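You operate a simulated robot arm through the tools that you are given. There is no shell and no other tool.

You are at the controls of a simulated two-armed robot. One attempt, no reset.

Task
Wind the teal and yellow ribbons fully back with the grey wheel.
Fine: turn their dials to FREE first and back to HOLD after; the third ribbon stays out as it is.

The check looks at the end state, three seconds after you hand in, the way a careful person would. Anything else that was tipped, shoved, dropped, spilled or broken makes it a failure.

Robot
Two 7-joint arms with fingered hands on one trunk that stands fixed in place. Base frame: the origin is at the foot of the trunk, x ahead of it, y to its left, z up; the work surface is at about z = 0.806. Units: m, degrees, N and s.
The left shoulder is at [0.03, 0.136, 1.33], the right one opposite. With the tool pointing down near the work surface each hand reaches from about 0.1 to 0.94 m from the base axis, measured 20 degrees to its own side. Payload 5 kg a hand.
The tool frame of a hand sits at the grasp point between the pads (the TCP): z along the fingers, y along the line on which they close. The tips reach 0.042 m beyond it. The gripper opens to 0.208 m; its body begins 0.119 m behind the TCP. The gripper is a hand of 4 fingers: y runs from the thumb to the fingers, the wrist lies at [0, 0, -0.332] in the tool frame, and closing takes about 1.5 s.
Orientation is that of the tool frame in the base frame, as a unit quaternion [x, y, z, w]. With the fingers straight down and closing along the base's y, the tool's x points along the base's -x, its y along +y and its z along -z.

Tools
- The arms move only by the tool apply_moves. It takes "left_deltas", "right_deltas" or both (then of equal length, played together; a hand with none holds still); each is a list of rows, each a list of 3 entries, a list of its own where there are three numbers: the shift along the tool's x, y, z in units of 250 mm (1.0 is 250 mm), then the turn, a rotation vector about the tool's x, y, z in units of 120 degrees (1.0 is 120 degrees), then the finger opening in cm, from 0 to 20.8. In form: [[[tx, ty, tz], [rx, ry, rz], gripper], ...]. A call has 1 to 20 rows; each row is the pose to reach, as a shift and turn from the pose commanded when the call began, along the tool's axes at that moment. A call with a number of a shift or a turn outside -1 to 1 is refused whole. A row lasts 0.2 s, in which the tool goes at most 0.05 m and 8.6 degrees; a call with a longer step from one row to the next is refused whole, and so is a gripper value outside its range. Where a pose cannot be reached the arm comes as near as it can. A force on the tool above 40 N (or 10 N above the force at the start of the call, whichever is more), or a blocked arm, ends the call early, and 0.2 s more pass. Each finger travels about 0.072 m/s and halts on what it meets, pressing with about 25 N; the grip force reading is that of the motor and also rises with nothing between the fingers. The clock runs only during rows and for 0.2 s after the last one: add rows that repeat a pose to give the fingers time. The reply holds the time, the measured pose of the TCP, the force on the tool along the base axes, the opening and the grip force, in the units named above and with some noise, with the torque about the TCP (base axes, N m) and any sound that the robot's microphone picked up.
- Cameras (640 x 400 px; columns grow to the right, rows downward): "scene" is now at [0.0439, -0.0113, 2.0492]; the picture's right is [-0.17, -0.99, 0.00], its down [-0.79, 0.13, -0.59] and it looks along [0.59, -0.10, -0.80] (base axes); focal length 374 px, centre (320, 200). "left" rides on the left gripper at [-0.101, 0, -0.145] in its tool frame; the picture's right is [0.00, -1.00, 0.00], its down [0.82, 0.00, -0.57] and it looks along [0.57, 0.00, 0.82] (tool axes); focal length 261 px, centre (320, 200). "right" rides on the right gripper at [0.101, 0.001, -0.145] in its tool frame; the picture's right is [0.00, 1.00, 0.00], its down [-0.82, 0.00, -0.57] and it looks along [-0.57, 0.00, 0.82] (tool axes); focal length 261 px, centre (320, 200).
- camera(camera): a new picture of that camera. No time passes.
- move_column(by): moves the trunk up (or, below 0, down) by that many m; the arms and the scene camera ride with it, the base frame stays. It gives what a move gives, with no picture.
- hand_shape(shape, hand): the hand has 4 fingers and takes this shape, open, in about a second: jaw (thumb against the fingers, like two jaws); tri (thumb and two fingers); tip (a fingertip pinch); poke (one finger out to press); point (the index stretched); flat (the hand flat); cup (the hand cupped); fist (a fist). The gripper value then closes the fingers along that shape, each until it touches; the sizes above hold for jaw. It gives what a move gives, with no picture.
- pan_tilt(pan, tilt): turns the head with the scene camera to pan (to the left, within 143 degrees either way) and tilt (down, from -29 to 69), counted from straight ahead of the robot. It gives what a move gives.
- pixel_to_xyz(camera, pixels): for up to 12 pixels [column, row] of the newest picture of that camera ("zoom" is the newest enlarged one), the place [x, y, z] in the base frame of the surface seen there, good to about 0.002 m. No time passes.
- close_up(camera, box): a new picture of the part [left, top, right, bottom] of that camera's present view, enlarged. No time passes.
- finish_job(): hands the job in; it is judged then, once.

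Unless the task says otherwise, let go and move clear before handing in.

The tools are called after "Emit:" as name(argument=value, ...) on one line, values as JSON. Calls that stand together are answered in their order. apply_moves: Moves the arms, as the interface text tells. Its arguments: {"type":"object","properties":{"left_deltas":{"type":"array","items":{"type":"array"}},"right_deltas":{"type":"array","items":{"type":"array"}}},"required":[]} The other tools are called the same way: move_column (by) moves the trunk up or down; hand_shape (shape, hand) gives the hand a shape; pan_tilt (pan, tilt) turns the head that bears the scene camera; camera (camera) takes a picture; pixel_to_xyz (camera, pixels) gives the place of the surface under pixels of a picture; close_up (camera, box) takes an enlarged picture of a part of a camera's view; finish_job () hands the job in.

At the start:

```text
clock: 0.0
left_position: [0.7096, 0.2475, 1.3522]
left_tcp_rot: [0.0, 1.0, 0.0, 0.0]
left_ft_force: [-0.1, -0.7, 0.1]
left_torque: [0.0, 0.01, -0.02]
left_finger_gap: 0.2081
left_gripper_force: 0.1
left_shape: jaw
right_position: [0.7348, -0.3506, 1.3409]
right_tcp_rot: [-0.001, 1.0, -0.001, 0.0]
right_ft_force: [0.8, -0.2, -0.2]
right_torque: [0.01, -0.03, 0.06]
right_finger_gap: 0.2079
right_gripper_force: 0.1
right_shape: jaw
trunk travel left (down, up): [-0.35, 0.14]
head pan, tilt (commanded): [-9.6, 53.6]
```

scene: 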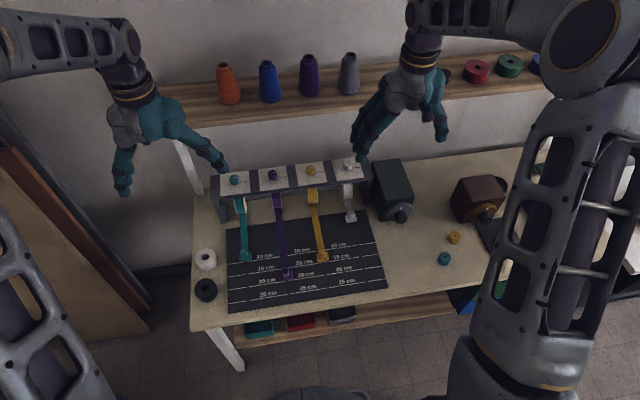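
right: 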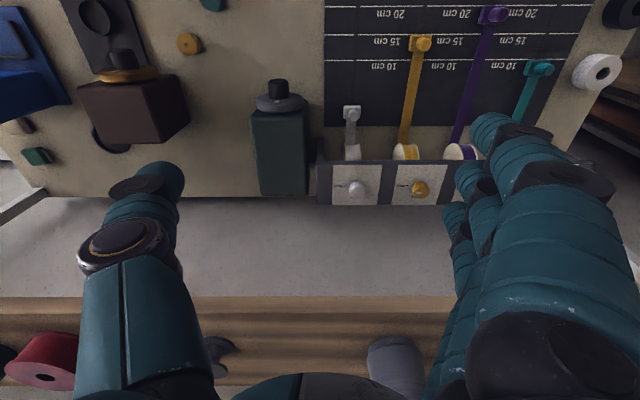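
left: 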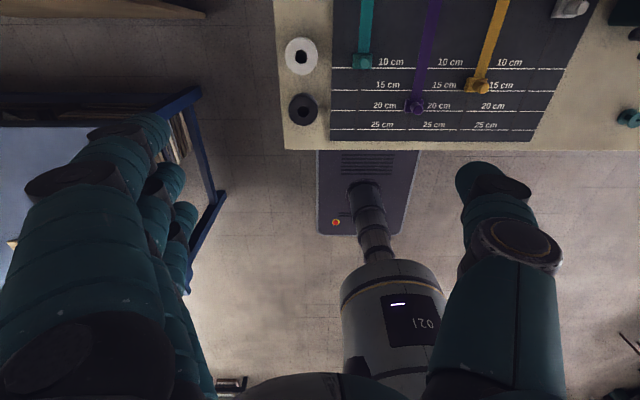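

The scene shows a bank of four ribbon spools at about (235-350, 165-215), with dials on top, and two motor-like boxes at (392,190) and (478,200). I'll enlarge those areas to find the dials and the grey wheel.

Emit:
close_up(camera="scene", box=[190, 140, 430, 310])

Emit:
close_up(camera="scene", box=[200, 150, 380, 230])

Emit:
close_up(camera="scene", box=[360, 140, 520, 280])

Emit:
close_up(camera="right", box=[240, 0, 640, 210])

```text
2.35 times, centred on (310, 225) of scene
```

zoom: 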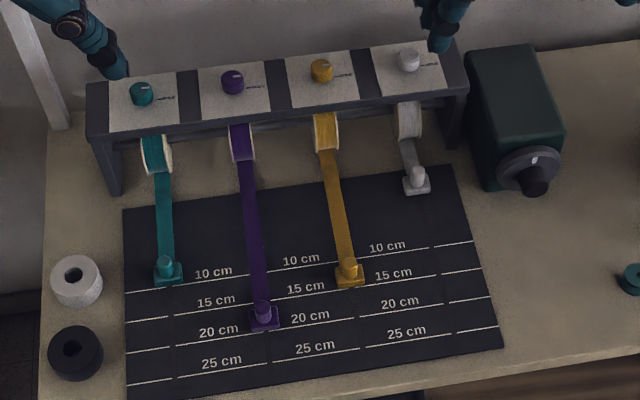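

```text
3.56 times, centred on (290, 190) of scene
```

zoom: 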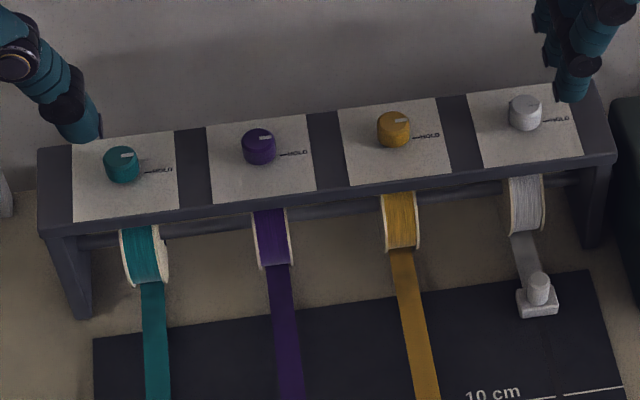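

```text
2.86 times, centred on (440, 210) of scene
```

zoom: 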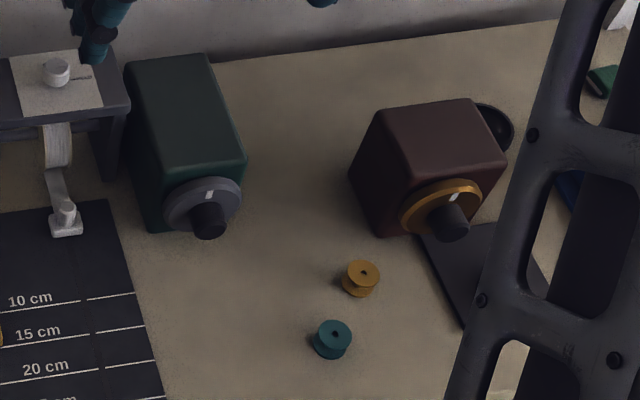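

```text
1.60 times, centred on (440, 105) of right
```

zoom: 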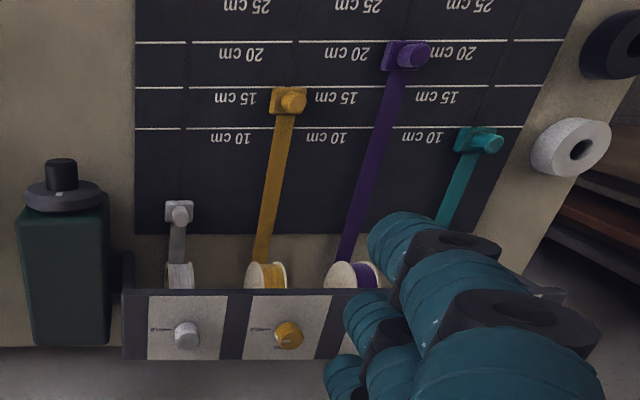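

The grey wheel with a dark crank is on the green box at (402,213); the dials show a "HOLD" label. I'll zoom in tightly on each dial and on the wheel.

Emit:
close_up(camera="scene", box=[216, 165, 256, 195])

Emit:
close_up(camera="scene", box=[292, 155, 332, 185])

Emit:
close_up(camera="scene", box=[254, 160, 294, 190])

Emit:
close_up(camera="scene", box=[360, 150, 430, 230])

Emit:
close_up(camera="right", box=[320, 150, 480, 210])

Emit:
close_up(camera="right", box=[230, 60, 330, 210])

```text
13.33 times, centred on (236, 180) of scene
```

zoom: 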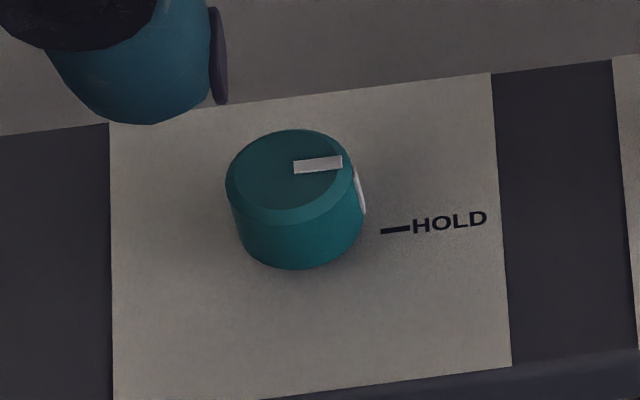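

```text
13.33 times, centred on (312, 170) of scene
```

zoom: 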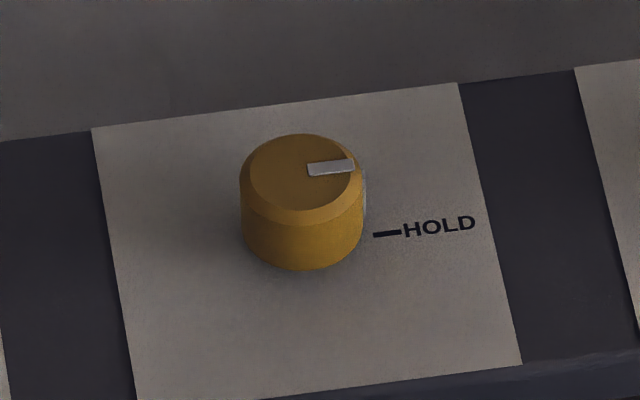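

```text
13.33 times, centred on (274, 175) of scene
```

zoom: 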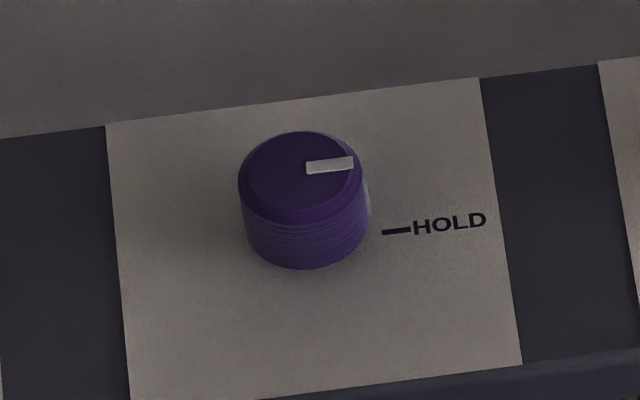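

```text
5.00 times, centred on (395, 190) of scene
```

zoom: 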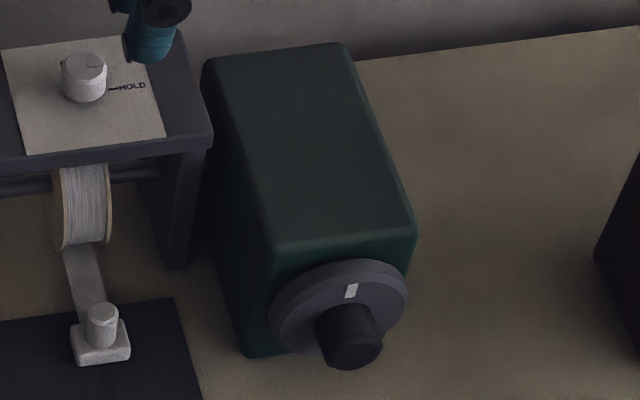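

```text
4.00 times, centred on (400, 180) of right
```

zoom: 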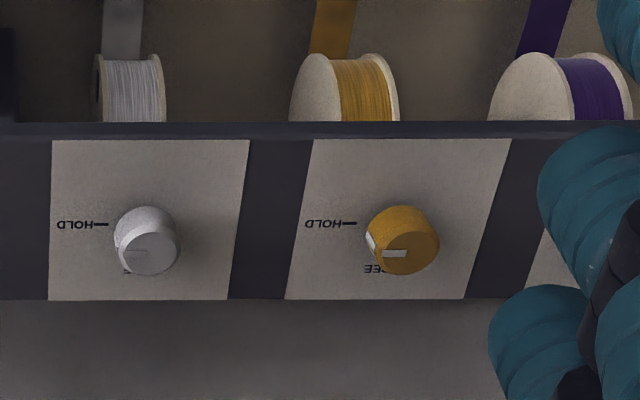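

```text
2.67 times, centred on (280, 135) of right
```

zoom: 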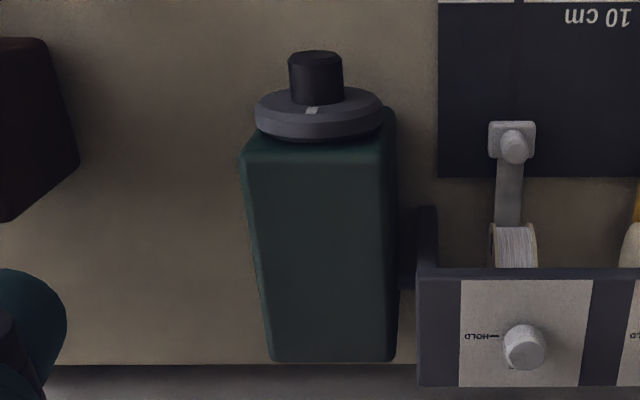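

The FREE label sits on the far (+x) side of each dial, a quarter turn counterclockwise from HOLD, and the grey wheel has a central knob facing the robot. I'll measure coordinates of the dials, wheel, spools and ribbon ends.

Emit:
close_up(camera="scene", box=[190, 140, 430, 290])

Emit:
pixel_to_xyz(camera="scene", pixels=[[235, 178], [272, 173], [311, 169], [348, 166], [245, 182], [320, 172], [225, 190], [245, 257], [322, 258], [287, 274], [350, 217], [216, 205]])

Emit:
pixel_to_xyz(camera="scene", pixels=[[405, 218], [402, 222], [398, 207], [392, 211], [410, 205], [395, 175], [380, 165], [405, 165], [411, 195], [384, 190], [385, 215], [415, 222]])

```text
2.67 times, centred on (310, 215) of scene
```

zoom: 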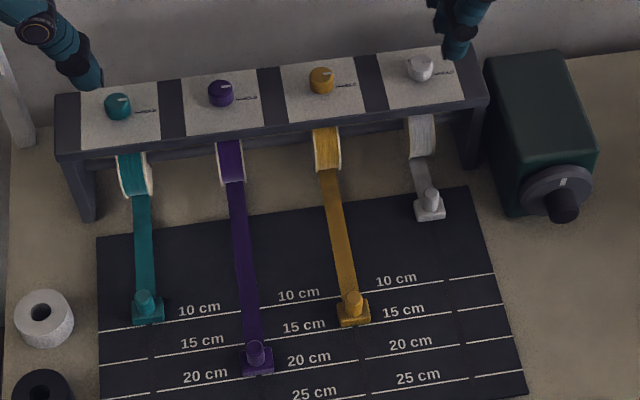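

```text
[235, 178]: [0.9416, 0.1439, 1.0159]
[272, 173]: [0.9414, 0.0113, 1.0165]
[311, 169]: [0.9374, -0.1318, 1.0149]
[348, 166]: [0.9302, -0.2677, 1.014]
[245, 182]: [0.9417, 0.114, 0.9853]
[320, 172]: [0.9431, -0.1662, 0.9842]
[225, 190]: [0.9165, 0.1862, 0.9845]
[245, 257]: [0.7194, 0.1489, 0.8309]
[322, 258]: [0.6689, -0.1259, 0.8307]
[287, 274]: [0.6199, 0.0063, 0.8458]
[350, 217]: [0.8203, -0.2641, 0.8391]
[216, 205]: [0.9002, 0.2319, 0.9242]
```

```text
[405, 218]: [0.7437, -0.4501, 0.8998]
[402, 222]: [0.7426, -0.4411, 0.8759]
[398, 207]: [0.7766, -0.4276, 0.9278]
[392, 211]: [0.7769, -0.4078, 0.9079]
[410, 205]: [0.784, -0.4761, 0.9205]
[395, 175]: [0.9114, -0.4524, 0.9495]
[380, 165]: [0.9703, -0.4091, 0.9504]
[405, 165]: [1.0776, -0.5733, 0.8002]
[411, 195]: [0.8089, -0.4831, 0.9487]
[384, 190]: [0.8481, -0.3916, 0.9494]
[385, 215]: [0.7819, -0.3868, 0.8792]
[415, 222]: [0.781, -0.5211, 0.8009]
```

Dials are about 36 mm wide with tops near z 1.016 (teal about (0.94, 0.143), yellow about (0.938, -0.132)); the wheel knob faces -x at about (0.745, -0.445, 0.89). I'll try the "tri" hand shape on both hands and see how the fingers look.

Emit:
hand_shape(shape="tri", hand="left")

Emit:
hand_shape(shape="tri", hand="right")

Emit:
camera(camera="left")

Emit:
camera(camera="right")

Emit:
camera(camera="scene")

```text
clock: 0.9
left_position: [0.71, 0.2475, 1.3522]
left_tcp_rot: [-0.001, 1.0, 0.001, 0.0]
left_ft_force: [-0.3, -0.4, 0.2]
left_torque: [-0.03, 0.0, 0.02]
left_finger_gap: 0.2077
left_gripper_force: 0.1
left_shape: tri
right_position: [0.7344, -0.3507, 1.3415]
right_tcp_rot: [0.001, 1.0, -0.001, 0.0]
right_ft_force: [0.8, -0.5, -0.5]
right_torque: [-0.03, -0.01, 0.01]
right_finger_gap: 0.2077
right_gripper_force: 0.0
right_shape: jaw
trunk travel left (down, up): [-0.35, 0.14]
head pan, tilt (commanded): [-9.6, 53.6]
```

```text
clock: 1.8
left_position: [0.7096, 0.2484, 1.3524]
left_tcp_rot: [0.0, 1.0, 0.0, 0.0]
left_ft_force: [-0.7, 0.0, 1.1]
left_torque: [0.02, 0.03, -0.01]
left_finger_gap: 0.2073
left_gripper_force: 0.1
left_shape: tri
right_position: [0.7361, -0.3496, 1.3412]
right_tcp_rot: [0.0, 1.0, -0.001, 0.0]
right_ft_force: [0.9, 0.0, -0.1]
right_torque: [-0.03, 0.02, 0.02]
right_finger_gap: 0.2081
right_gripper_force: 0.1
right_shape: tri
trunk travel left (down, up): [-0.35, 0.14]
head pan, tilt (commanded): [-9.6, 53.6]
```

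```text
taken
```

left: 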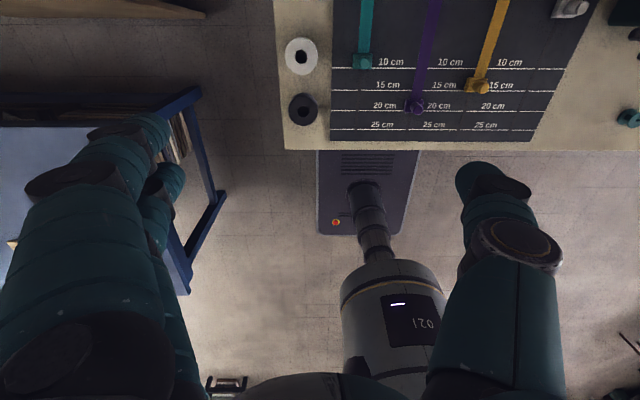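

```text
taken
```

right: 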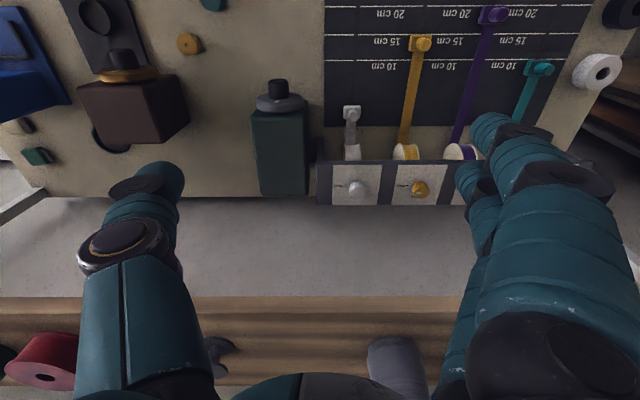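

```text
taken
```

scene: 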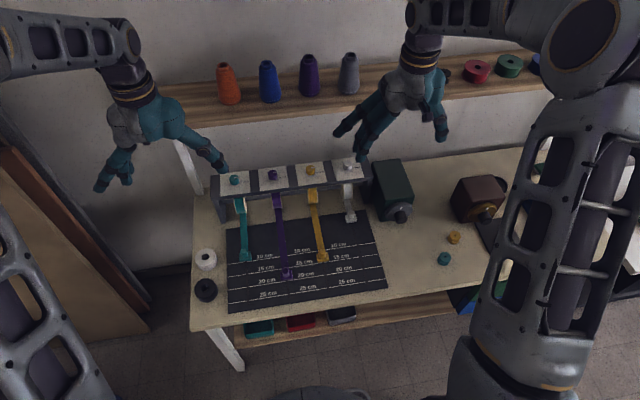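

Both hands are now in "tri". I'll close them partway to 5 cm in free air to see where the fingertips sit.

Emit:
apply_moves(left_deltas=[[[0, 0, 0], [0, 0, 0], 5], [[0, 0, 0], [0, 0, 0], 5], [[0, 0, 0], [0, 0, 0], 5], [[0, 0, 0], [0, 0, 0], 5], [[0, 0, 0], [0, 0, 0], 5], [[0, 0, 0], [0, 0, 0], 5], [[0, 0, 0], [0, 0, 0], 5], [[0, 0, 0], [0, 0, 0], 5]], right_deltas=[[[0, 0, 0], [0, 0, 0], 5], [[0, 0, 0], [0, 0, 0], 5], [[0, 0, 0], [0, 0, 0], 5], [[0, 0, 0], [0, 0, 0], 5], [[0, 0, 0], [0, 0, 0], 5], [[0, 0, 0], [0, 0, 0], 5], [[0, 0, 0], [0, 0, 0], 5], [[0, 0, 0], [0, 0, 0], 5]])

Emit:
camera(camera="left")

Emit:
camera(camera="right")

Emit:
camera(camera="scene")

```text
clock: 3.6
left_position: [0.7097, 0.2489, 1.3528]
left_tcp_rot: [0.0, 1.0, 0.0, -0.001]
left_ft_force: [1.2, 0.2, -0.3]
left_torque: [-0.01, 0.0, -0.01]
left_finger_gap: 0.051
left_gripper_force: 0.1
left_shape: tri
right_position: [0.734, -0.3491, 1.341]
right_tcp_rot: [0.0, 1.0, 0.001, 0.0]
right_ft_force: [0.1, 0.5, 0.4]
right_torque: [-0.01, -0.02, 0.01]
right_finger_gap: 0.0508
right_gripper_force: 0.1
right_shape: tri
trunk travel left (down, up): [-0.35, 0.14]
head pan, tilt (commanded): [-9.6, 53.6]
```

```text
taken
```

left: 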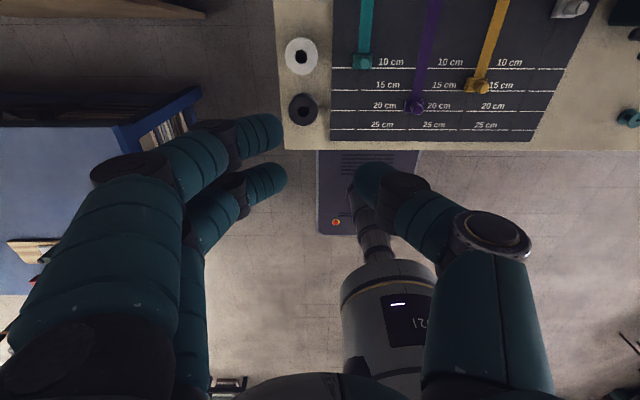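

```text
taken
```

right: 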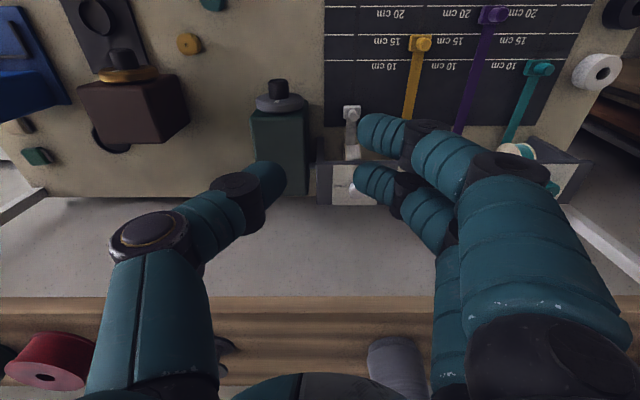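

```text
taken
```

scene: 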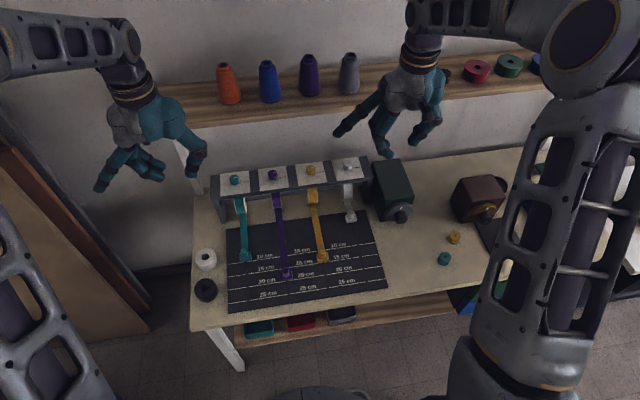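

In tri the unused finger sticks out sideways (scene (98,185) and (340,132)), which could knock a neighbouring dial. I'll compare with jaw closed to 5 cm on the right hand.

Emit:
hand_shape(shape="jaw", hand="right")

Emit:
apply_moves(right_deltas=[[[0, 0, 0], [0, 0, 0], 5], [[0, 0, 0], [0, 0, 0], 5], [[0, 0, 0], [0, 0, 0], 5], [[0, 0, 0], [0, 0, 0], 5], [[0, 0, 0], [0, 0, 0], 5], [[0, 0, 0], [0, 0, 0], 5], [[0, 0, 0], [0, 0, 0], 5], [[0, 0, 0], [0, 0, 0], 5]])

Emit:
camera(camera="right")

Emit:
close_up(camera="scene", box=[320, 40, 480, 180])

Emit:
close_up(camera="scene", box=[80, 70, 240, 210])

```text
clock: 4.5
left_position: [0.71, 0.2473, 1.3525]
left_tcp_rot: [-0.001, 1.0, 0.0, -0.001]
left_ft_force: [-0.2, 0.2, -0.6]
left_torque: [0.04, 0.0, -0.02]
left_finger_gap: 0.0506
left_gripper_force: 0.1
left_shape: tri
right_position: [0.7355, -0.3509, 1.3417]
right_tcp_rot: [0.001, 1.0, 0.0, 0.0]
right_ft_force: [0.4, 0.4, 0.3]
right_torque: [0.05, -0.01, -0.01]
right_finger_gap: 0.2079
right_gripper_force: 0.1
right_shape: jaw
trunk travel left (down, up): [-0.35, 0.14]
head pan, tilt (commanded): [-9.6, 53.6]
```

```text
clock: 6.3
left_position: [0.7108, 0.2477, 1.352]
left_tcp_rot: [0.0, 1.0, 0.001, 0.0]
left_ft_force: [0.1, -0.6, 0.0]
left_torque: [0.03, 0.02, -0.02]
left_finger_gap: 0.0504
left_gripper_force: 0.1
left_shape: tri
right_position: [0.7356, -0.3501, 1.3417]
right_tcp_rot: [0.0, 1.0, 0.0, 0.0]
right_ft_force: [-0.3, -0.1, -1.1]
right_torque: [0.02, -0.04, 0.01]
right_finger_gap: 0.0506
right_gripper_force: 0.1
right_shape: jaw
trunk travel left (down, up): [-0.35, 0.14]
head pan, tilt (commanded): [-9.6, 53.6]
```

```text
taken
```

right: 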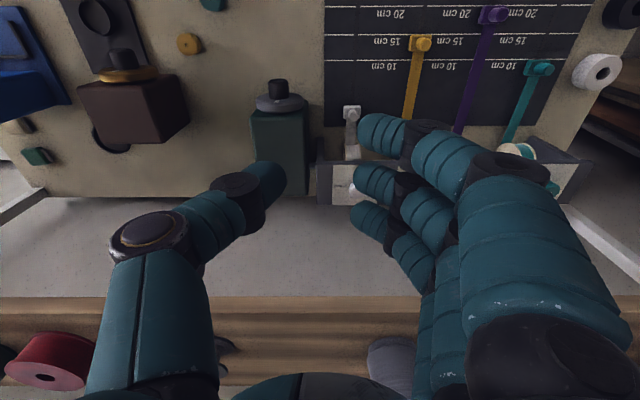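

```text
2.86 times, centred on (400, 110) of scene
```

zoom: 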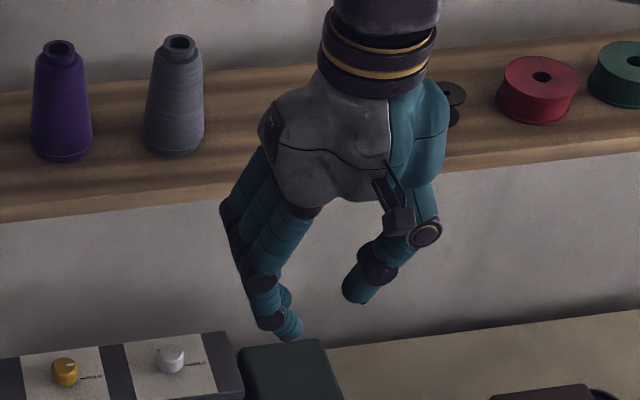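

```text
2.86 times, centred on (160, 140) of scene
```

zoom: 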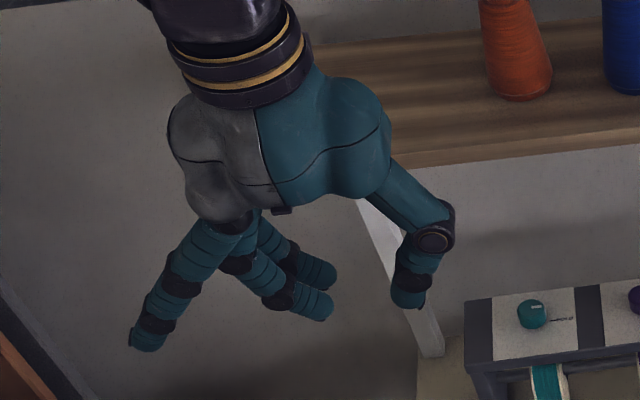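

Jaw keeps all fingers together, so I'll use jaw on both hands. First I'll refine the dial centres with zoomed measurements.

Emit:
hand_shape(shape="jaw", hand="left")

Emit:
close_up(camera="scene", box=[216, 165, 256, 195])

Emit:
pixel_to_xyz(camera="zoom", pixels=[[295, 175], [240, 180], [350, 180], [295, 140], [295, 208], [295, 240], [295, 262], [300, 290], [400, 232], [180, 200], [318, 165], [340, 162]])

Emit:
close_up(camera="scene", box=[292, 155, 332, 185])

Emit:
pixel_to_xyz(camera="zoom", pixels=[[300, 178], [250, 180], [355, 180], [300, 142], [300, 208], [300, 240], [300, 262], [300, 290], [390, 235], [180, 200], [310, 170], [345, 166]])

```text
clock: 7.2
left_position: [0.7112, 0.2479, 1.3535]
left_tcp_rot: [0.0, 1.0, 0.0, 0.0]
left_ft_force: [1.1, 0.1, -0.4]
left_torque: [0.01, -0.01, 0.02]
left_finger_gap: 0.2079
left_gripper_force: 0.3
left_shape: jaw
right_position: [0.7346, -0.3493, 1.3415]
right_tcp_rot: [0.001, 1.0, 0.0, 0.0]
right_ft_force: [-0.6, -0.4, 0.1]
right_torque: [-0.01, 0.02, 0.0]
right_finger_gap: 0.0508
right_gripper_force: 0.0
right_shape: jaw
trunk travel left (down, up): [-0.35, 0.14]
head pan, tilt (commanded): [-9.6, 53.6]
```

```text
13.33 times, centred on (236, 180) of scene
```

zoom: 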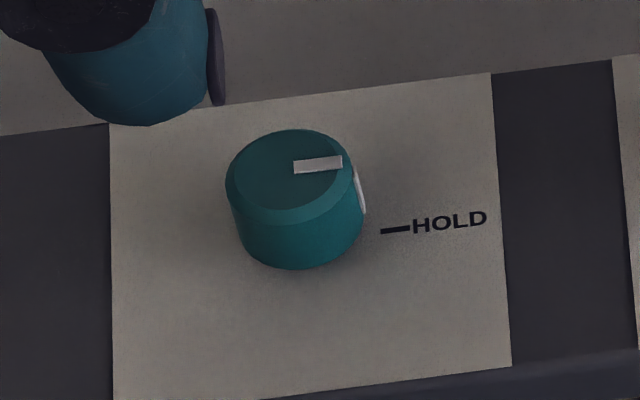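

```text
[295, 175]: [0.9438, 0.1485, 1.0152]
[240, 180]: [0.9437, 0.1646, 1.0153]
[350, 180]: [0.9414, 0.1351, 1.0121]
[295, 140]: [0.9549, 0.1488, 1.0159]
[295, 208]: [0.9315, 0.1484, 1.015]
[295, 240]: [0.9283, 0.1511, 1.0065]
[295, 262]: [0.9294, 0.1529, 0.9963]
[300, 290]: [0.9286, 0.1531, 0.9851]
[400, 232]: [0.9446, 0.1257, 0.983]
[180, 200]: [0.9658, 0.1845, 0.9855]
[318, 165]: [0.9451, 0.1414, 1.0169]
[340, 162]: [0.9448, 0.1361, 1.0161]
```

```text
13.33 times, centred on (312, 170) of scene
```

zoom: 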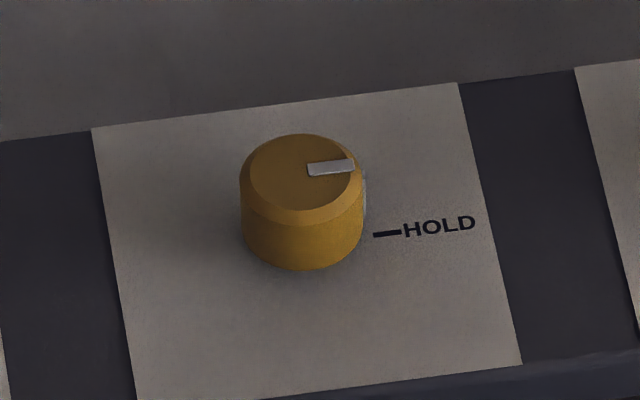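

```text
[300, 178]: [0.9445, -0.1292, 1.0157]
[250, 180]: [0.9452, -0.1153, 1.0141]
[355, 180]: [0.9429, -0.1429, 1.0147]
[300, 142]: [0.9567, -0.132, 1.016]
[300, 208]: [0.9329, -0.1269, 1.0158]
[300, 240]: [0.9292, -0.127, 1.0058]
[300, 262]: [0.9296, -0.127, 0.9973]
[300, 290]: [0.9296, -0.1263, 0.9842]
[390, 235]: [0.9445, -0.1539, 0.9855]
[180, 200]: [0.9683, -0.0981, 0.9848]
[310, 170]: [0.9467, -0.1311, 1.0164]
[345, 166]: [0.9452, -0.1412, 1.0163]
```

Dial centres: teal (0.945, 0.150), yellow (0.945, -0.129), radius about 17 mm, panel z 0.985. I'll bring the left hand above the teal dial with a 15° forward tilt and fingers at 6 cm.

Emit:
apply_moves(left_deltas=[[[-0.0757, -0.0327, 0.0775], [0, -0.0104, 0], 6], [[-0.151, -0.0653, 0.155], [0, -0.0208, 0], 6], [[-0.227, -0.098, 0.2325], [0, -0.0313, 0], 6], [[-0.3027, -0.1307, 0.31], [0, -0.0417, 0], 6], [[-0.378, -0.163, 0.3875], [0, -0.0521, 0], 6], [[-0.454, -0.196, 0.465], [0, -0.0625, 0], 6], [[-0.53, -0.229, 0.5425], [0, -0.0729, 0], 6], [[-0.605, -0.261, 0.62], [0, -0.0833, 0], 6], [[-0.681, -0.294, 0.6975], [0, -0.0938, 0], 6], [[-0.757, -0.327, 0.775], [0, -0.1042, 0], 6], [[-0.832, -0.359, 0.8525], [0, -0.1146, 0], 6], [[-0.908, -0.392, 0.93], [0, -0.125, 0], 6]])

Emit:
camera(camera="scene")

Emit:
camera(camera="left")

```text
clock: 9.2
left_position: [0.8725, 0.1755, 1.1788]
left_tcp_rot: [-0.003, 0.996, 0.001, 0.092]
left_ft_force: [-39.2, -0.5, 23.0]
left_torque: [0.56, -5.96, 0.95]
left_finger_gap: 0.06
left_gripper_force: 0.1
left_shape: jaw
right_position: [0.7324, -0.35, 1.3407]
right_tcp_rot: [0.0, 1.0, -0.001, 0.002]
right_ft_force: [1.9, -0.5, -0.7]
right_torque: [0.0, 0.25, -0.01]
right_finger_gap: 0.0506
right_gripper_force: 0.0
right_shape: jaw
trunk travel left (down, up): [-0.35, 0.14]
head pan, tilt (commanded): [-9.6, 53.6]
stopped in row 10 (left hand): the force on the tool passed its limit at 83 N (the readings are from after the stop); the commanded pose is now the measured one
```

```text
taken
```

scene: 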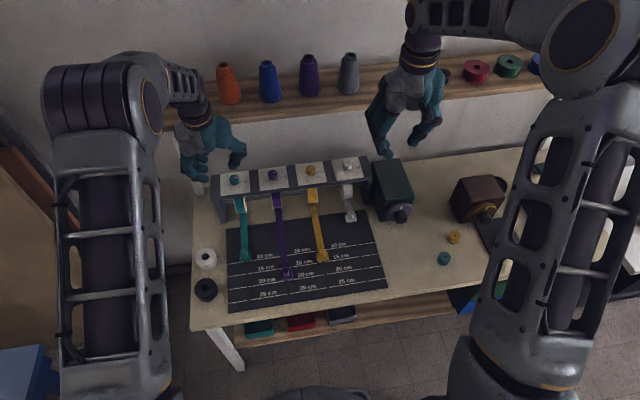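

```text
taken
```

left: 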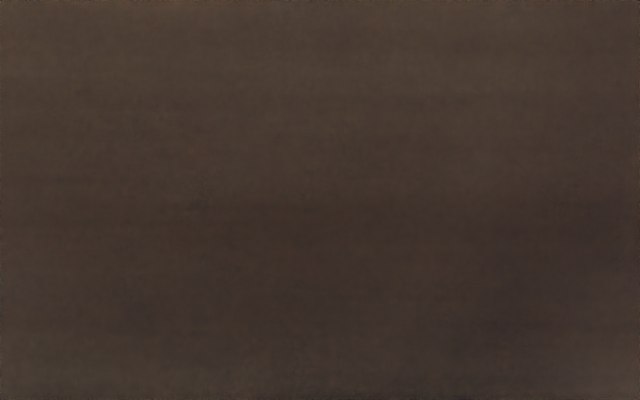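

The left hand was stopped by contact (83 N, pushing back along -x), most likely the wall shelf near its back side. I'll back straight away toward the robot and check that nothing was disturbed.

Emit:
apply_moves(left_deltas=[[[0.1, 0, -0.019], [0, 0, 0], 6], [[0.2, 0, -0.037], [0, 0, 0], 6], [[0.314, 0, -0.059], [0, 0, 0], 6]])

Emit:
camera(camera="scene")

Emit:
close_up(camera="scene", box=[150, 40, 390, 190])

Emit:
pixel_to_xyz(camera="scene", pixels=[[245, 98], [245, 108], [245, 125], [300, 92], [300, 100], [300, 115], [345, 92], [345, 108], [360, 90], [480, 80], [228, 95], [268, 95]])

Emit:
camera(camera="left")

```text
clock: 10.1
left_position: [0.7964, 0.174, 1.1781]
left_tcp_rot: [-0.002, 0.996, 0.001, 0.092]
left_ft_force: [0.2, 0.2, -0.2]
left_torque: [-0.01, -0.01, 0.02]
left_finger_gap: 0.0605
left_gripper_force: 0.0
left_shape: jaw
right_position: [0.7338, -0.3504, 1.3422]
right_tcp_rot: [0.0, 1.0, 0.0, 0.0]
right_ft_force: [-0.2, -0.9, 0.6]
right_torque: [0.03, -0.03, 0.0]
right_finger_gap: 0.0504
right_gripper_force: 0.1
right_shape: jaw
trunk travel left (down, up): [-0.35, 0.14]
head pan, tilt (commanded): [-9.6, 53.6]
```

```text
taken
```

scene: 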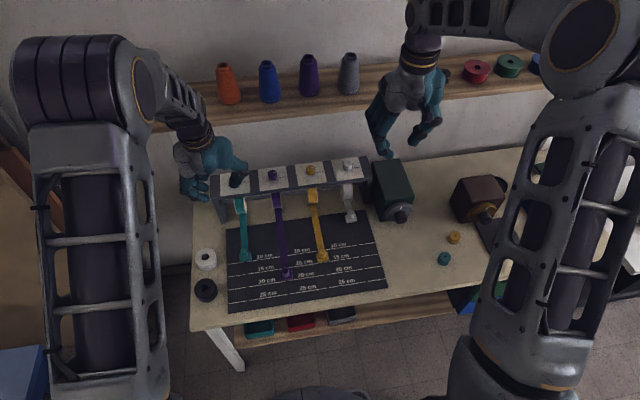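

```text
2.67 times, centred on (270, 115) of scene
```

zoom: 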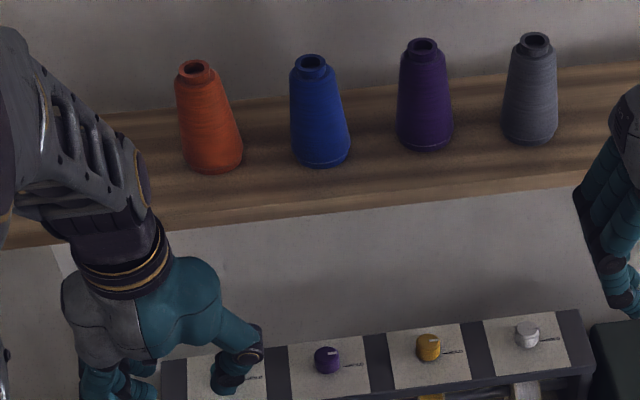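

```text
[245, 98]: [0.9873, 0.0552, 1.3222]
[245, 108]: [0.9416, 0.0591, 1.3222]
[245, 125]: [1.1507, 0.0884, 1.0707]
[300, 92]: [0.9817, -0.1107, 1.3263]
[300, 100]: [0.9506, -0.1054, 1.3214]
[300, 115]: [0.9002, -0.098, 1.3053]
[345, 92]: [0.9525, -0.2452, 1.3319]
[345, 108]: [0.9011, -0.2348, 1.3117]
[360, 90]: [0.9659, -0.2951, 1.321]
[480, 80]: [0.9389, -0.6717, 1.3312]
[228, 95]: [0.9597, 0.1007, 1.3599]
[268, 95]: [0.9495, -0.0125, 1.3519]
```

```text
taken
```

left: 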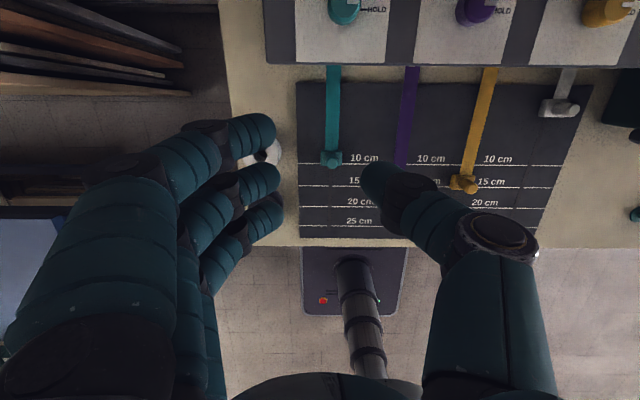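

The shelf's front edge is at x≈0.90, z≈1.30, right above the dials, and the palm touched it; the cones on it look undisturbed. I'll have to come in with a stronger tilt, so I'll measure the finger geometry and check the "tip" shape on the right hand.

Emit:
camera(camera="right")

Emit:
pixel_to_xyz(camera="right", pixels=[[368, 132], [362, 180], [360, 214], [275, 180], [390, 130], [385, 182], [380, 218], [255, 180], [420, 150], [240, 190], [160, 240], [460, 170]])

Emit:
hand_shape(shape="tip", hand="right")

Emit:
apply_moves(right_deltas=[[[0, 0, 0], [0, 0, 0], 4], [[0, 0, 0], [0, 0, 0], 4], [[0, 0, 0], [0, 0, 0], 4], [[0, 0, 0], [0, 0, 0], 4], [[0, 0, 0], [0, 0, 0], 4], [[0, 0, 0], [0, 0, 0], 4], [[0, 0, 0], [0, 0, 0], 4], [[0, 0, 0], [0, 0, 0], 4]])

Emit:
camera(camera="right")

Emit:
close_up(camera="scene", box=[320, 40, 480, 180])

```text
taken
```

right: 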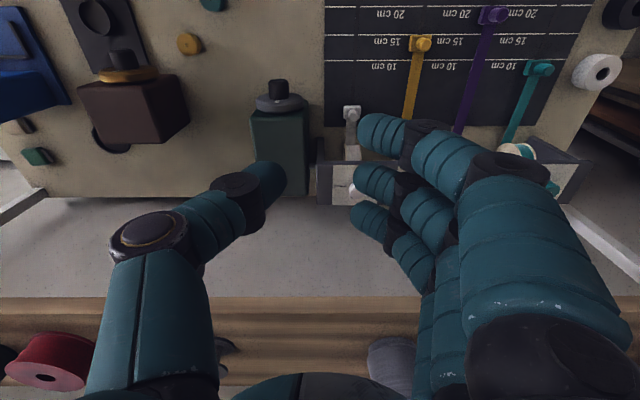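

```text
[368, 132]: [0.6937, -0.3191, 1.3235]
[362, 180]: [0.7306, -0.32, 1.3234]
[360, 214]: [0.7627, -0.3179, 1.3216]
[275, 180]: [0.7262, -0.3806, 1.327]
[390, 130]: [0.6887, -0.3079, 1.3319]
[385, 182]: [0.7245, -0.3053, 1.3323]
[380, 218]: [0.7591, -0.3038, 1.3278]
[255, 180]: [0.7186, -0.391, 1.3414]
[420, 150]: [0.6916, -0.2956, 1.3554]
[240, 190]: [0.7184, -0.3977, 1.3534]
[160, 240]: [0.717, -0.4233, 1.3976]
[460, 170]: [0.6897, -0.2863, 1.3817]
```

```text
clock: 10.9
left_position: [0.7983, 0.1737, 1.1784]
left_tcp_rot: [-0.003, 0.996, 0.001, 0.093]
left_ft_force: [0.6, -0.6, 0.0]
left_torque: [0.02, -0.01, -0.01]
left_finger_gap: 0.06
left_gripper_force: 0.1
left_shape: jaw
right_position: [0.7348, -0.3499, 1.3417]
right_tcp_rot: [0.0, 1.0, -0.001, 0.0]
right_ft_force: [-0.4, -0.6, -0.2]
right_torque: [0.02, -0.01, -0.03]
right_finger_gap: 0.2077
right_gripper_force: 0.0
right_shape: tip
trunk travel left (down, up): [-0.35, 0.14]
head pan, tilt (commanded): [-9.6, 53.6]
```

```text
clock: 12.8
left_position: [0.7972, 0.1727, 1.1788]
left_tcp_rot: [-0.002, 0.996, 0.0, 0.093]
left_ft_force: [0.7, 0.2, 0.1]
left_torque: [-0.01, 0.01, 0.02]
left_finger_gap: 0.0604
left_gripper_force: 0.2
left_shape: jaw
right_position: [0.735, -0.3505, 1.3426]
right_tcp_rot: [0.0, 1.0, 0.001, 0.0]
right_ft_force: [0.2, 0.1, -0.2]
right_torque: [0.06, -0.01, 0.01]
right_finger_gap: 0.0407
right_gripper_force: 0.1
right_shape: tip
trunk travel left (down, up): [-0.35, 0.14]
head pan, tilt (commanded): [-9.6, 53.6]
```

```text
taken
```

right: 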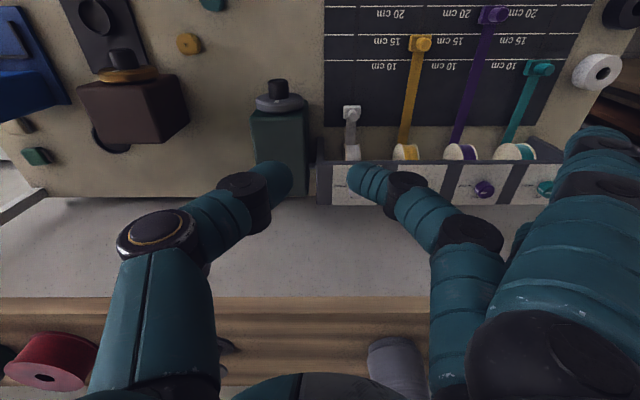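

```text
2.86 times, centred on (400, 110) of scene
```

zoom: 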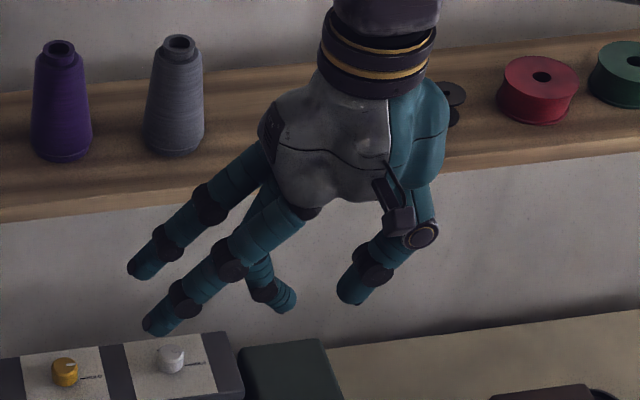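

The jaw fingers are spaced about 35 mm apart, so a tilted jaw would drive the nearer finger into the panel; "tip" pinches with only the middle finger and thumb. I'll measure where the two extended fingers end up in "tip".

Emit:
pixel_to_xyz(camera="zoom", pixels=[[140, 272], [158, 328], [285, 300], [350, 298], [165, 245], [185, 300], [210, 205], [230, 260], [265, 290], [150, 318], [132, 266], [380, 272]])

Emit:
pixel_to_xyz(camera="right", pixels=[[355, 180], [365, 195], [285, 180], [600, 140], [580, 160], [520, 230], [600, 190], [395, 190], [460, 230], [250, 190], [150, 235], [620, 165]])

```text
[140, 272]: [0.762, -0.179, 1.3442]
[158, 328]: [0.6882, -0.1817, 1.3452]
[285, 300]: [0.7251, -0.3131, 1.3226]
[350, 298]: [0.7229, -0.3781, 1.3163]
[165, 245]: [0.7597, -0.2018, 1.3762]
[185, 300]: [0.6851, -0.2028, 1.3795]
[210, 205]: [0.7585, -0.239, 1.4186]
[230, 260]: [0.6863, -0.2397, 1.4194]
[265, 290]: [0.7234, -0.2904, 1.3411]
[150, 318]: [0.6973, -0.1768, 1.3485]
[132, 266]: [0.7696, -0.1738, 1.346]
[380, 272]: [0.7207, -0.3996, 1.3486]
```

```text
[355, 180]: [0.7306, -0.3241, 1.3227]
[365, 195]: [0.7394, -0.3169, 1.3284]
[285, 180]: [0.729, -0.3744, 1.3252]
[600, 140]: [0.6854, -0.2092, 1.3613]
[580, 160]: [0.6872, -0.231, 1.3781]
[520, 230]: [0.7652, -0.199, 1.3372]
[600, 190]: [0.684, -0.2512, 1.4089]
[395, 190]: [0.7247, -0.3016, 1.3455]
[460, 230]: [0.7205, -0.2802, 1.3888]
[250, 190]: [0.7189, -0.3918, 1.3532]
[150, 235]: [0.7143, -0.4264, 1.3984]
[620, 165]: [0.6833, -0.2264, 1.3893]
```

In "tip", the spare fingers' tips stay ~35-40 mm higher than the pinch, so a tilted pinch works. Plan: 35° tilt, pinch on the dial axis and swing the hand about the vertical from -45° to +45°. First I'll switch the left hand to "tip" and tilt it.

Emit:
hand_shape(shape="tip", hand="left")

Emit:
apply_moves(left_deltas=[[[0.0, 0.066, 0.019], [0, -0.051, 0], 6], [[0.001, 0.133, 0.038], [0, -0.102, 0], 6], [[0.001, 0.2, 0.056], [0, -0.153, 0], 6], [[0.002, 0.266, 0.075], [0, -0.2037, 0], 6], [[0.002, 0.266, 0.075], [0, -0.2037, 0], 6], [[0.002, 0.266, 0.075], [0, -0.2037, 0], 6], [[0.002, 0.266, 0.075], [0, -0.2037, 0], 6]])

Emit:
camera(camera="scene")

```text
clock: 13.7
left_position: [0.7974, 0.174, 1.1779]
left_tcp_rot: [-0.003, 0.996, 0.0, 0.093]
left_ft_force: [-0.3, -0.2, 0.2]
left_torque: [-0.04, -0.01, 0.0]
left_finger_gap: 0.2079
left_gripper_force: 0.1
left_shape: tip
right_position: [0.7354, -0.3495, 1.3423]
right_tcp_rot: [0.0, 1.0, -0.001, 0.0]
right_ft_force: [-0.5, 0.1, -0.6]
right_torque: [0.01, -0.02, 0.03]
right_finger_gap: 0.0407
right_gripper_force: 0.1
right_shape: tip
trunk travel left (down, up): [-0.35, 0.14]
head pan, tilt (commanded): [-9.6, 53.6]
```

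```text
clock: 15.2
left_position: [0.7984, 0.2429, 1.1586]
left_tcp_rot: [-0.002, 0.953, 0.001, 0.302]
left_ft_force: [-0.5, 0.3, -0.6]
left_torque: [-0.02, 0.04, -0.03]
left_finger_gap: 0.0604
left_gripper_force: 0.1
left_shape: tip
right_position: [0.7355, -0.3508, 1.3412]
right_tcp_rot: [0.0, 1.0, 0.0, 0.0]
right_ft_force: [-0.4, 0.8, -0.4]
right_torque: [-0.03, 0.0, -0.02]
right_finger_gap: 0.0407
right_gripper_force: 0.0
right_shape: tip
trunk travel left (down, up): [-0.35, 0.14]
head pan, tilt (commanded): [-9.6, 53.6]
```

```text
taken
```

scene: 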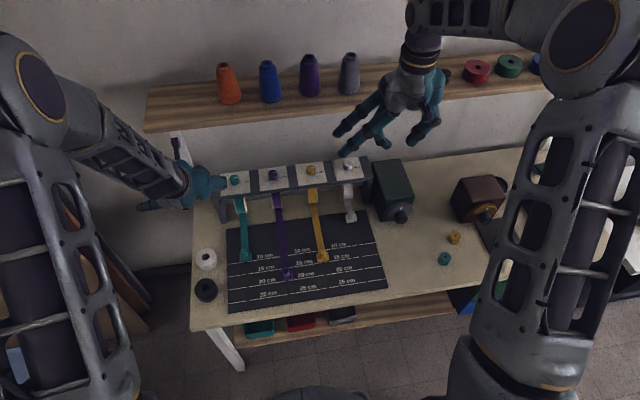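

The hand tilted cleanly to 35°. Next I swing it to -45° yaw and move in line with the teal dial, about 13 cm out along the tool axis.

Emit:
apply_moves(left_deltas=[[[-0.035, -0.0186, 0.045], [0.036, 0, 0.0511], 6], [[-0.07, -0.0372, 0.09], [0.072, 0, 0.1022], 6], [[-0.1045, -0.0558, 0.135], [0.108, 0, 0.1533], 6], [[-0.139, -0.0744, 0.18], [0.1439, 0, 0.2044], 6], [[-0.174, -0.093, 0.225], [0.1799, 0, 0.2555], 6], [[-0.209, -0.1116, 0.27], [0.2159, 0, 0.3066], 6]])

Emit:
camera(camera="scene")

Emit:
close_up(camera="scene", box=[130, 80, 330, 240])

Emit:
camera(camera="left")

```text
clock: 16.6
left_position: [0.8813, 0.2141, 1.1323]
left_tcp_rot: [0.363, 0.882, -0.115, 0.279]
left_ft_force: [-0.1, 0.5, 0.2]
left_torque: [-0.04, 0.03, -0.05]
left_finger_gap: 0.0602
left_gripper_force: 0.0
left_shape: tip
right_position: [0.7352, -0.348, 1.3405]
right_tcp_rot: [0.0, 1.0, 0.0, 0.0]
right_ft_force: [-0.4, 0.8, 0.3]
right_torque: [-0.08, 0.06, -0.02]
right_finger_gap: 0.0406
right_gripper_force: 0.1
right_shape: tip
trunk travel left (down, up): [-0.35, 0.14]
head pan, tilt (commanded): [-9.6, 53.6]
```

```text
taken
```

scene: 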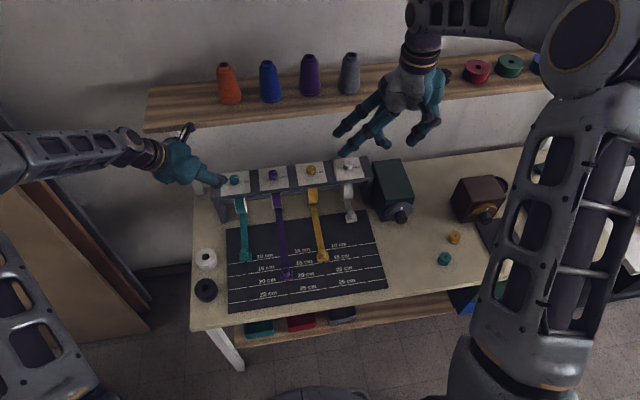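

```text
2.50 times, centred on (230, 160) of scene
```

zoom: 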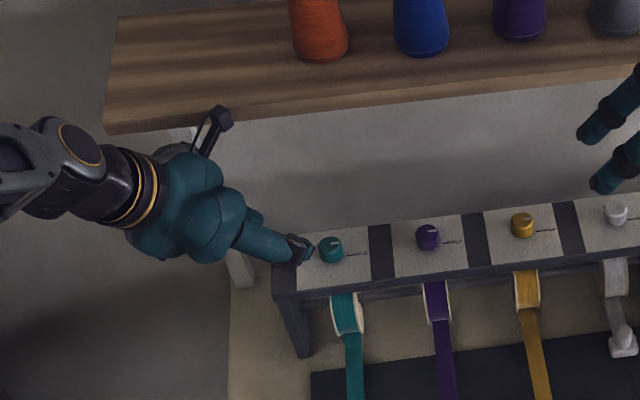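

```text
taken
```

left: 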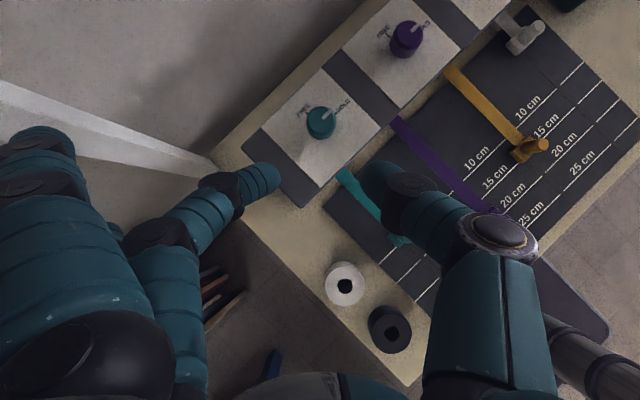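

The camera stalk on the hand's back (zoom (215,125)) is close to the shelf edge, so I must drop below the shelf before going further in. I'll check the white post at left and the shelf's left end before moving.

Emit:
pixel_to_xyz(camera="zoom", pixels=[[110, 30], [107, 125], [240, 100], [240, 108], [190, 132], [240, 270], [235, 258], [222, 118], [205, 145], [300, 92], [310, 245], [285, 270]])

Emit:
pixel_to_xyz(camera="left", pixels=[[20, 110], [100, 140], [180, 165], [30, 140], [40, 160], [270, 175], [370, 180], [320, 120], [355, 285], [390, 330]])

```text
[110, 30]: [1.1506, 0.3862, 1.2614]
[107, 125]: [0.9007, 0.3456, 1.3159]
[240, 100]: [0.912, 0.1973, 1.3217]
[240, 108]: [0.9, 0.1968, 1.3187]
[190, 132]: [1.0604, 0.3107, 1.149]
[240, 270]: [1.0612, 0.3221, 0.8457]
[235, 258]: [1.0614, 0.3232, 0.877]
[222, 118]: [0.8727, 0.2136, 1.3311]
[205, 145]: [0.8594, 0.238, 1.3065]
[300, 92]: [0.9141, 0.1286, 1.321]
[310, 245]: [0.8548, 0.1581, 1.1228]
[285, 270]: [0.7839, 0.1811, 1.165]
```

```text
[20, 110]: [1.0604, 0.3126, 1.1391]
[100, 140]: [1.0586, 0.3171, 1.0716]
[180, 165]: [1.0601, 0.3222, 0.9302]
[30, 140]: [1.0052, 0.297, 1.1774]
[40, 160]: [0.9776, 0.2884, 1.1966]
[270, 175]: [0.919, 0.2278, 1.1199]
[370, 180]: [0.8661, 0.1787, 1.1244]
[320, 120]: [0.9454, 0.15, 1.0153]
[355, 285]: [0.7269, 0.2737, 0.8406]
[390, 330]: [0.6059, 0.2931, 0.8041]
```

A white post at (1.06, 0.32) limits swinging the spare fingers outward, so I'll use two 45° bites between -15° and +30° yaw instead. First, back off from the shelf, drop to z≈1.075 and turn to -15°.

Emit:
apply_moves(left_deltas=[[[0.049, -0.053, 0.036], [-0.036, 0, -0.0511], 6], [[0.0975, -0.1065, 0.0715], [-0.072, 0, -0.1022], 6], [[0.146, -0.16, 0.107], [-0.108, 0, -0.1533], 6], [[0.195, -0.213, 0.143], [-0.1439, 0, -0.2044], 6], [[0.195, -0.213, 0.143], [-0.1439, 0, -0.2044], 6]])

Emit:
close_up(camera="scene", box=[130, 80, 330, 240])

Emit:
camera(camera="left")

```text
clock: 17.9
left_position: [0.8295, 0.1924, 1.0761]
left_tcp_rot: [0.12, 0.946, -0.038, 0.299]
left_ft_force: [0.3, 0.3, -0.3]
left_torque: [-0.08, -0.04, -0.02]
left_finger_gap: 0.0602
left_gripper_force: 0.0
left_shape: tip
right_position: [0.7357, -0.3481, 1.342]
right_tcp_rot: [0.0, 1.0, 0.0, 0.0]
right_ft_force: [-0.4, -0.2, -0.6]
right_torque: [-0.1, -0.05, 0.02]
right_finger_gap: 0.0408
right_gripper_force: 0.1
right_shape: tip
trunk travel left (down, up): [-0.35, 0.14]
head pan, tilt (commanded): [-9.6, 53.6]
```

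```text
2.50 times, centred on (230, 160) of scene
```

zoom: 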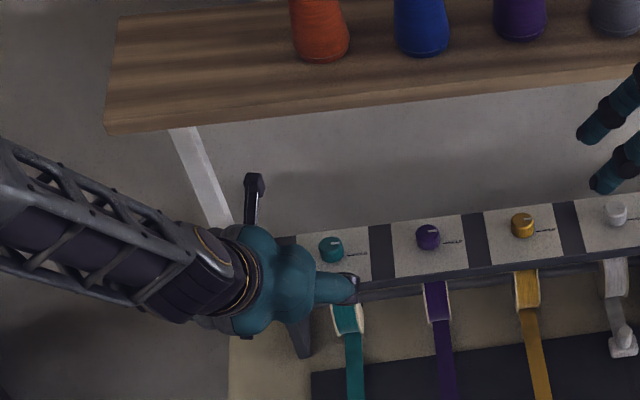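

```text
taken
```

left: 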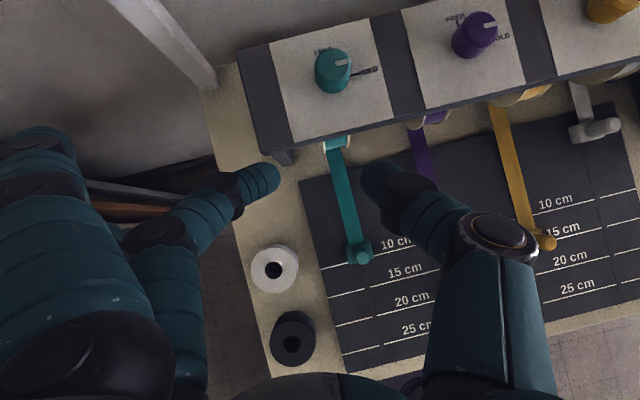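

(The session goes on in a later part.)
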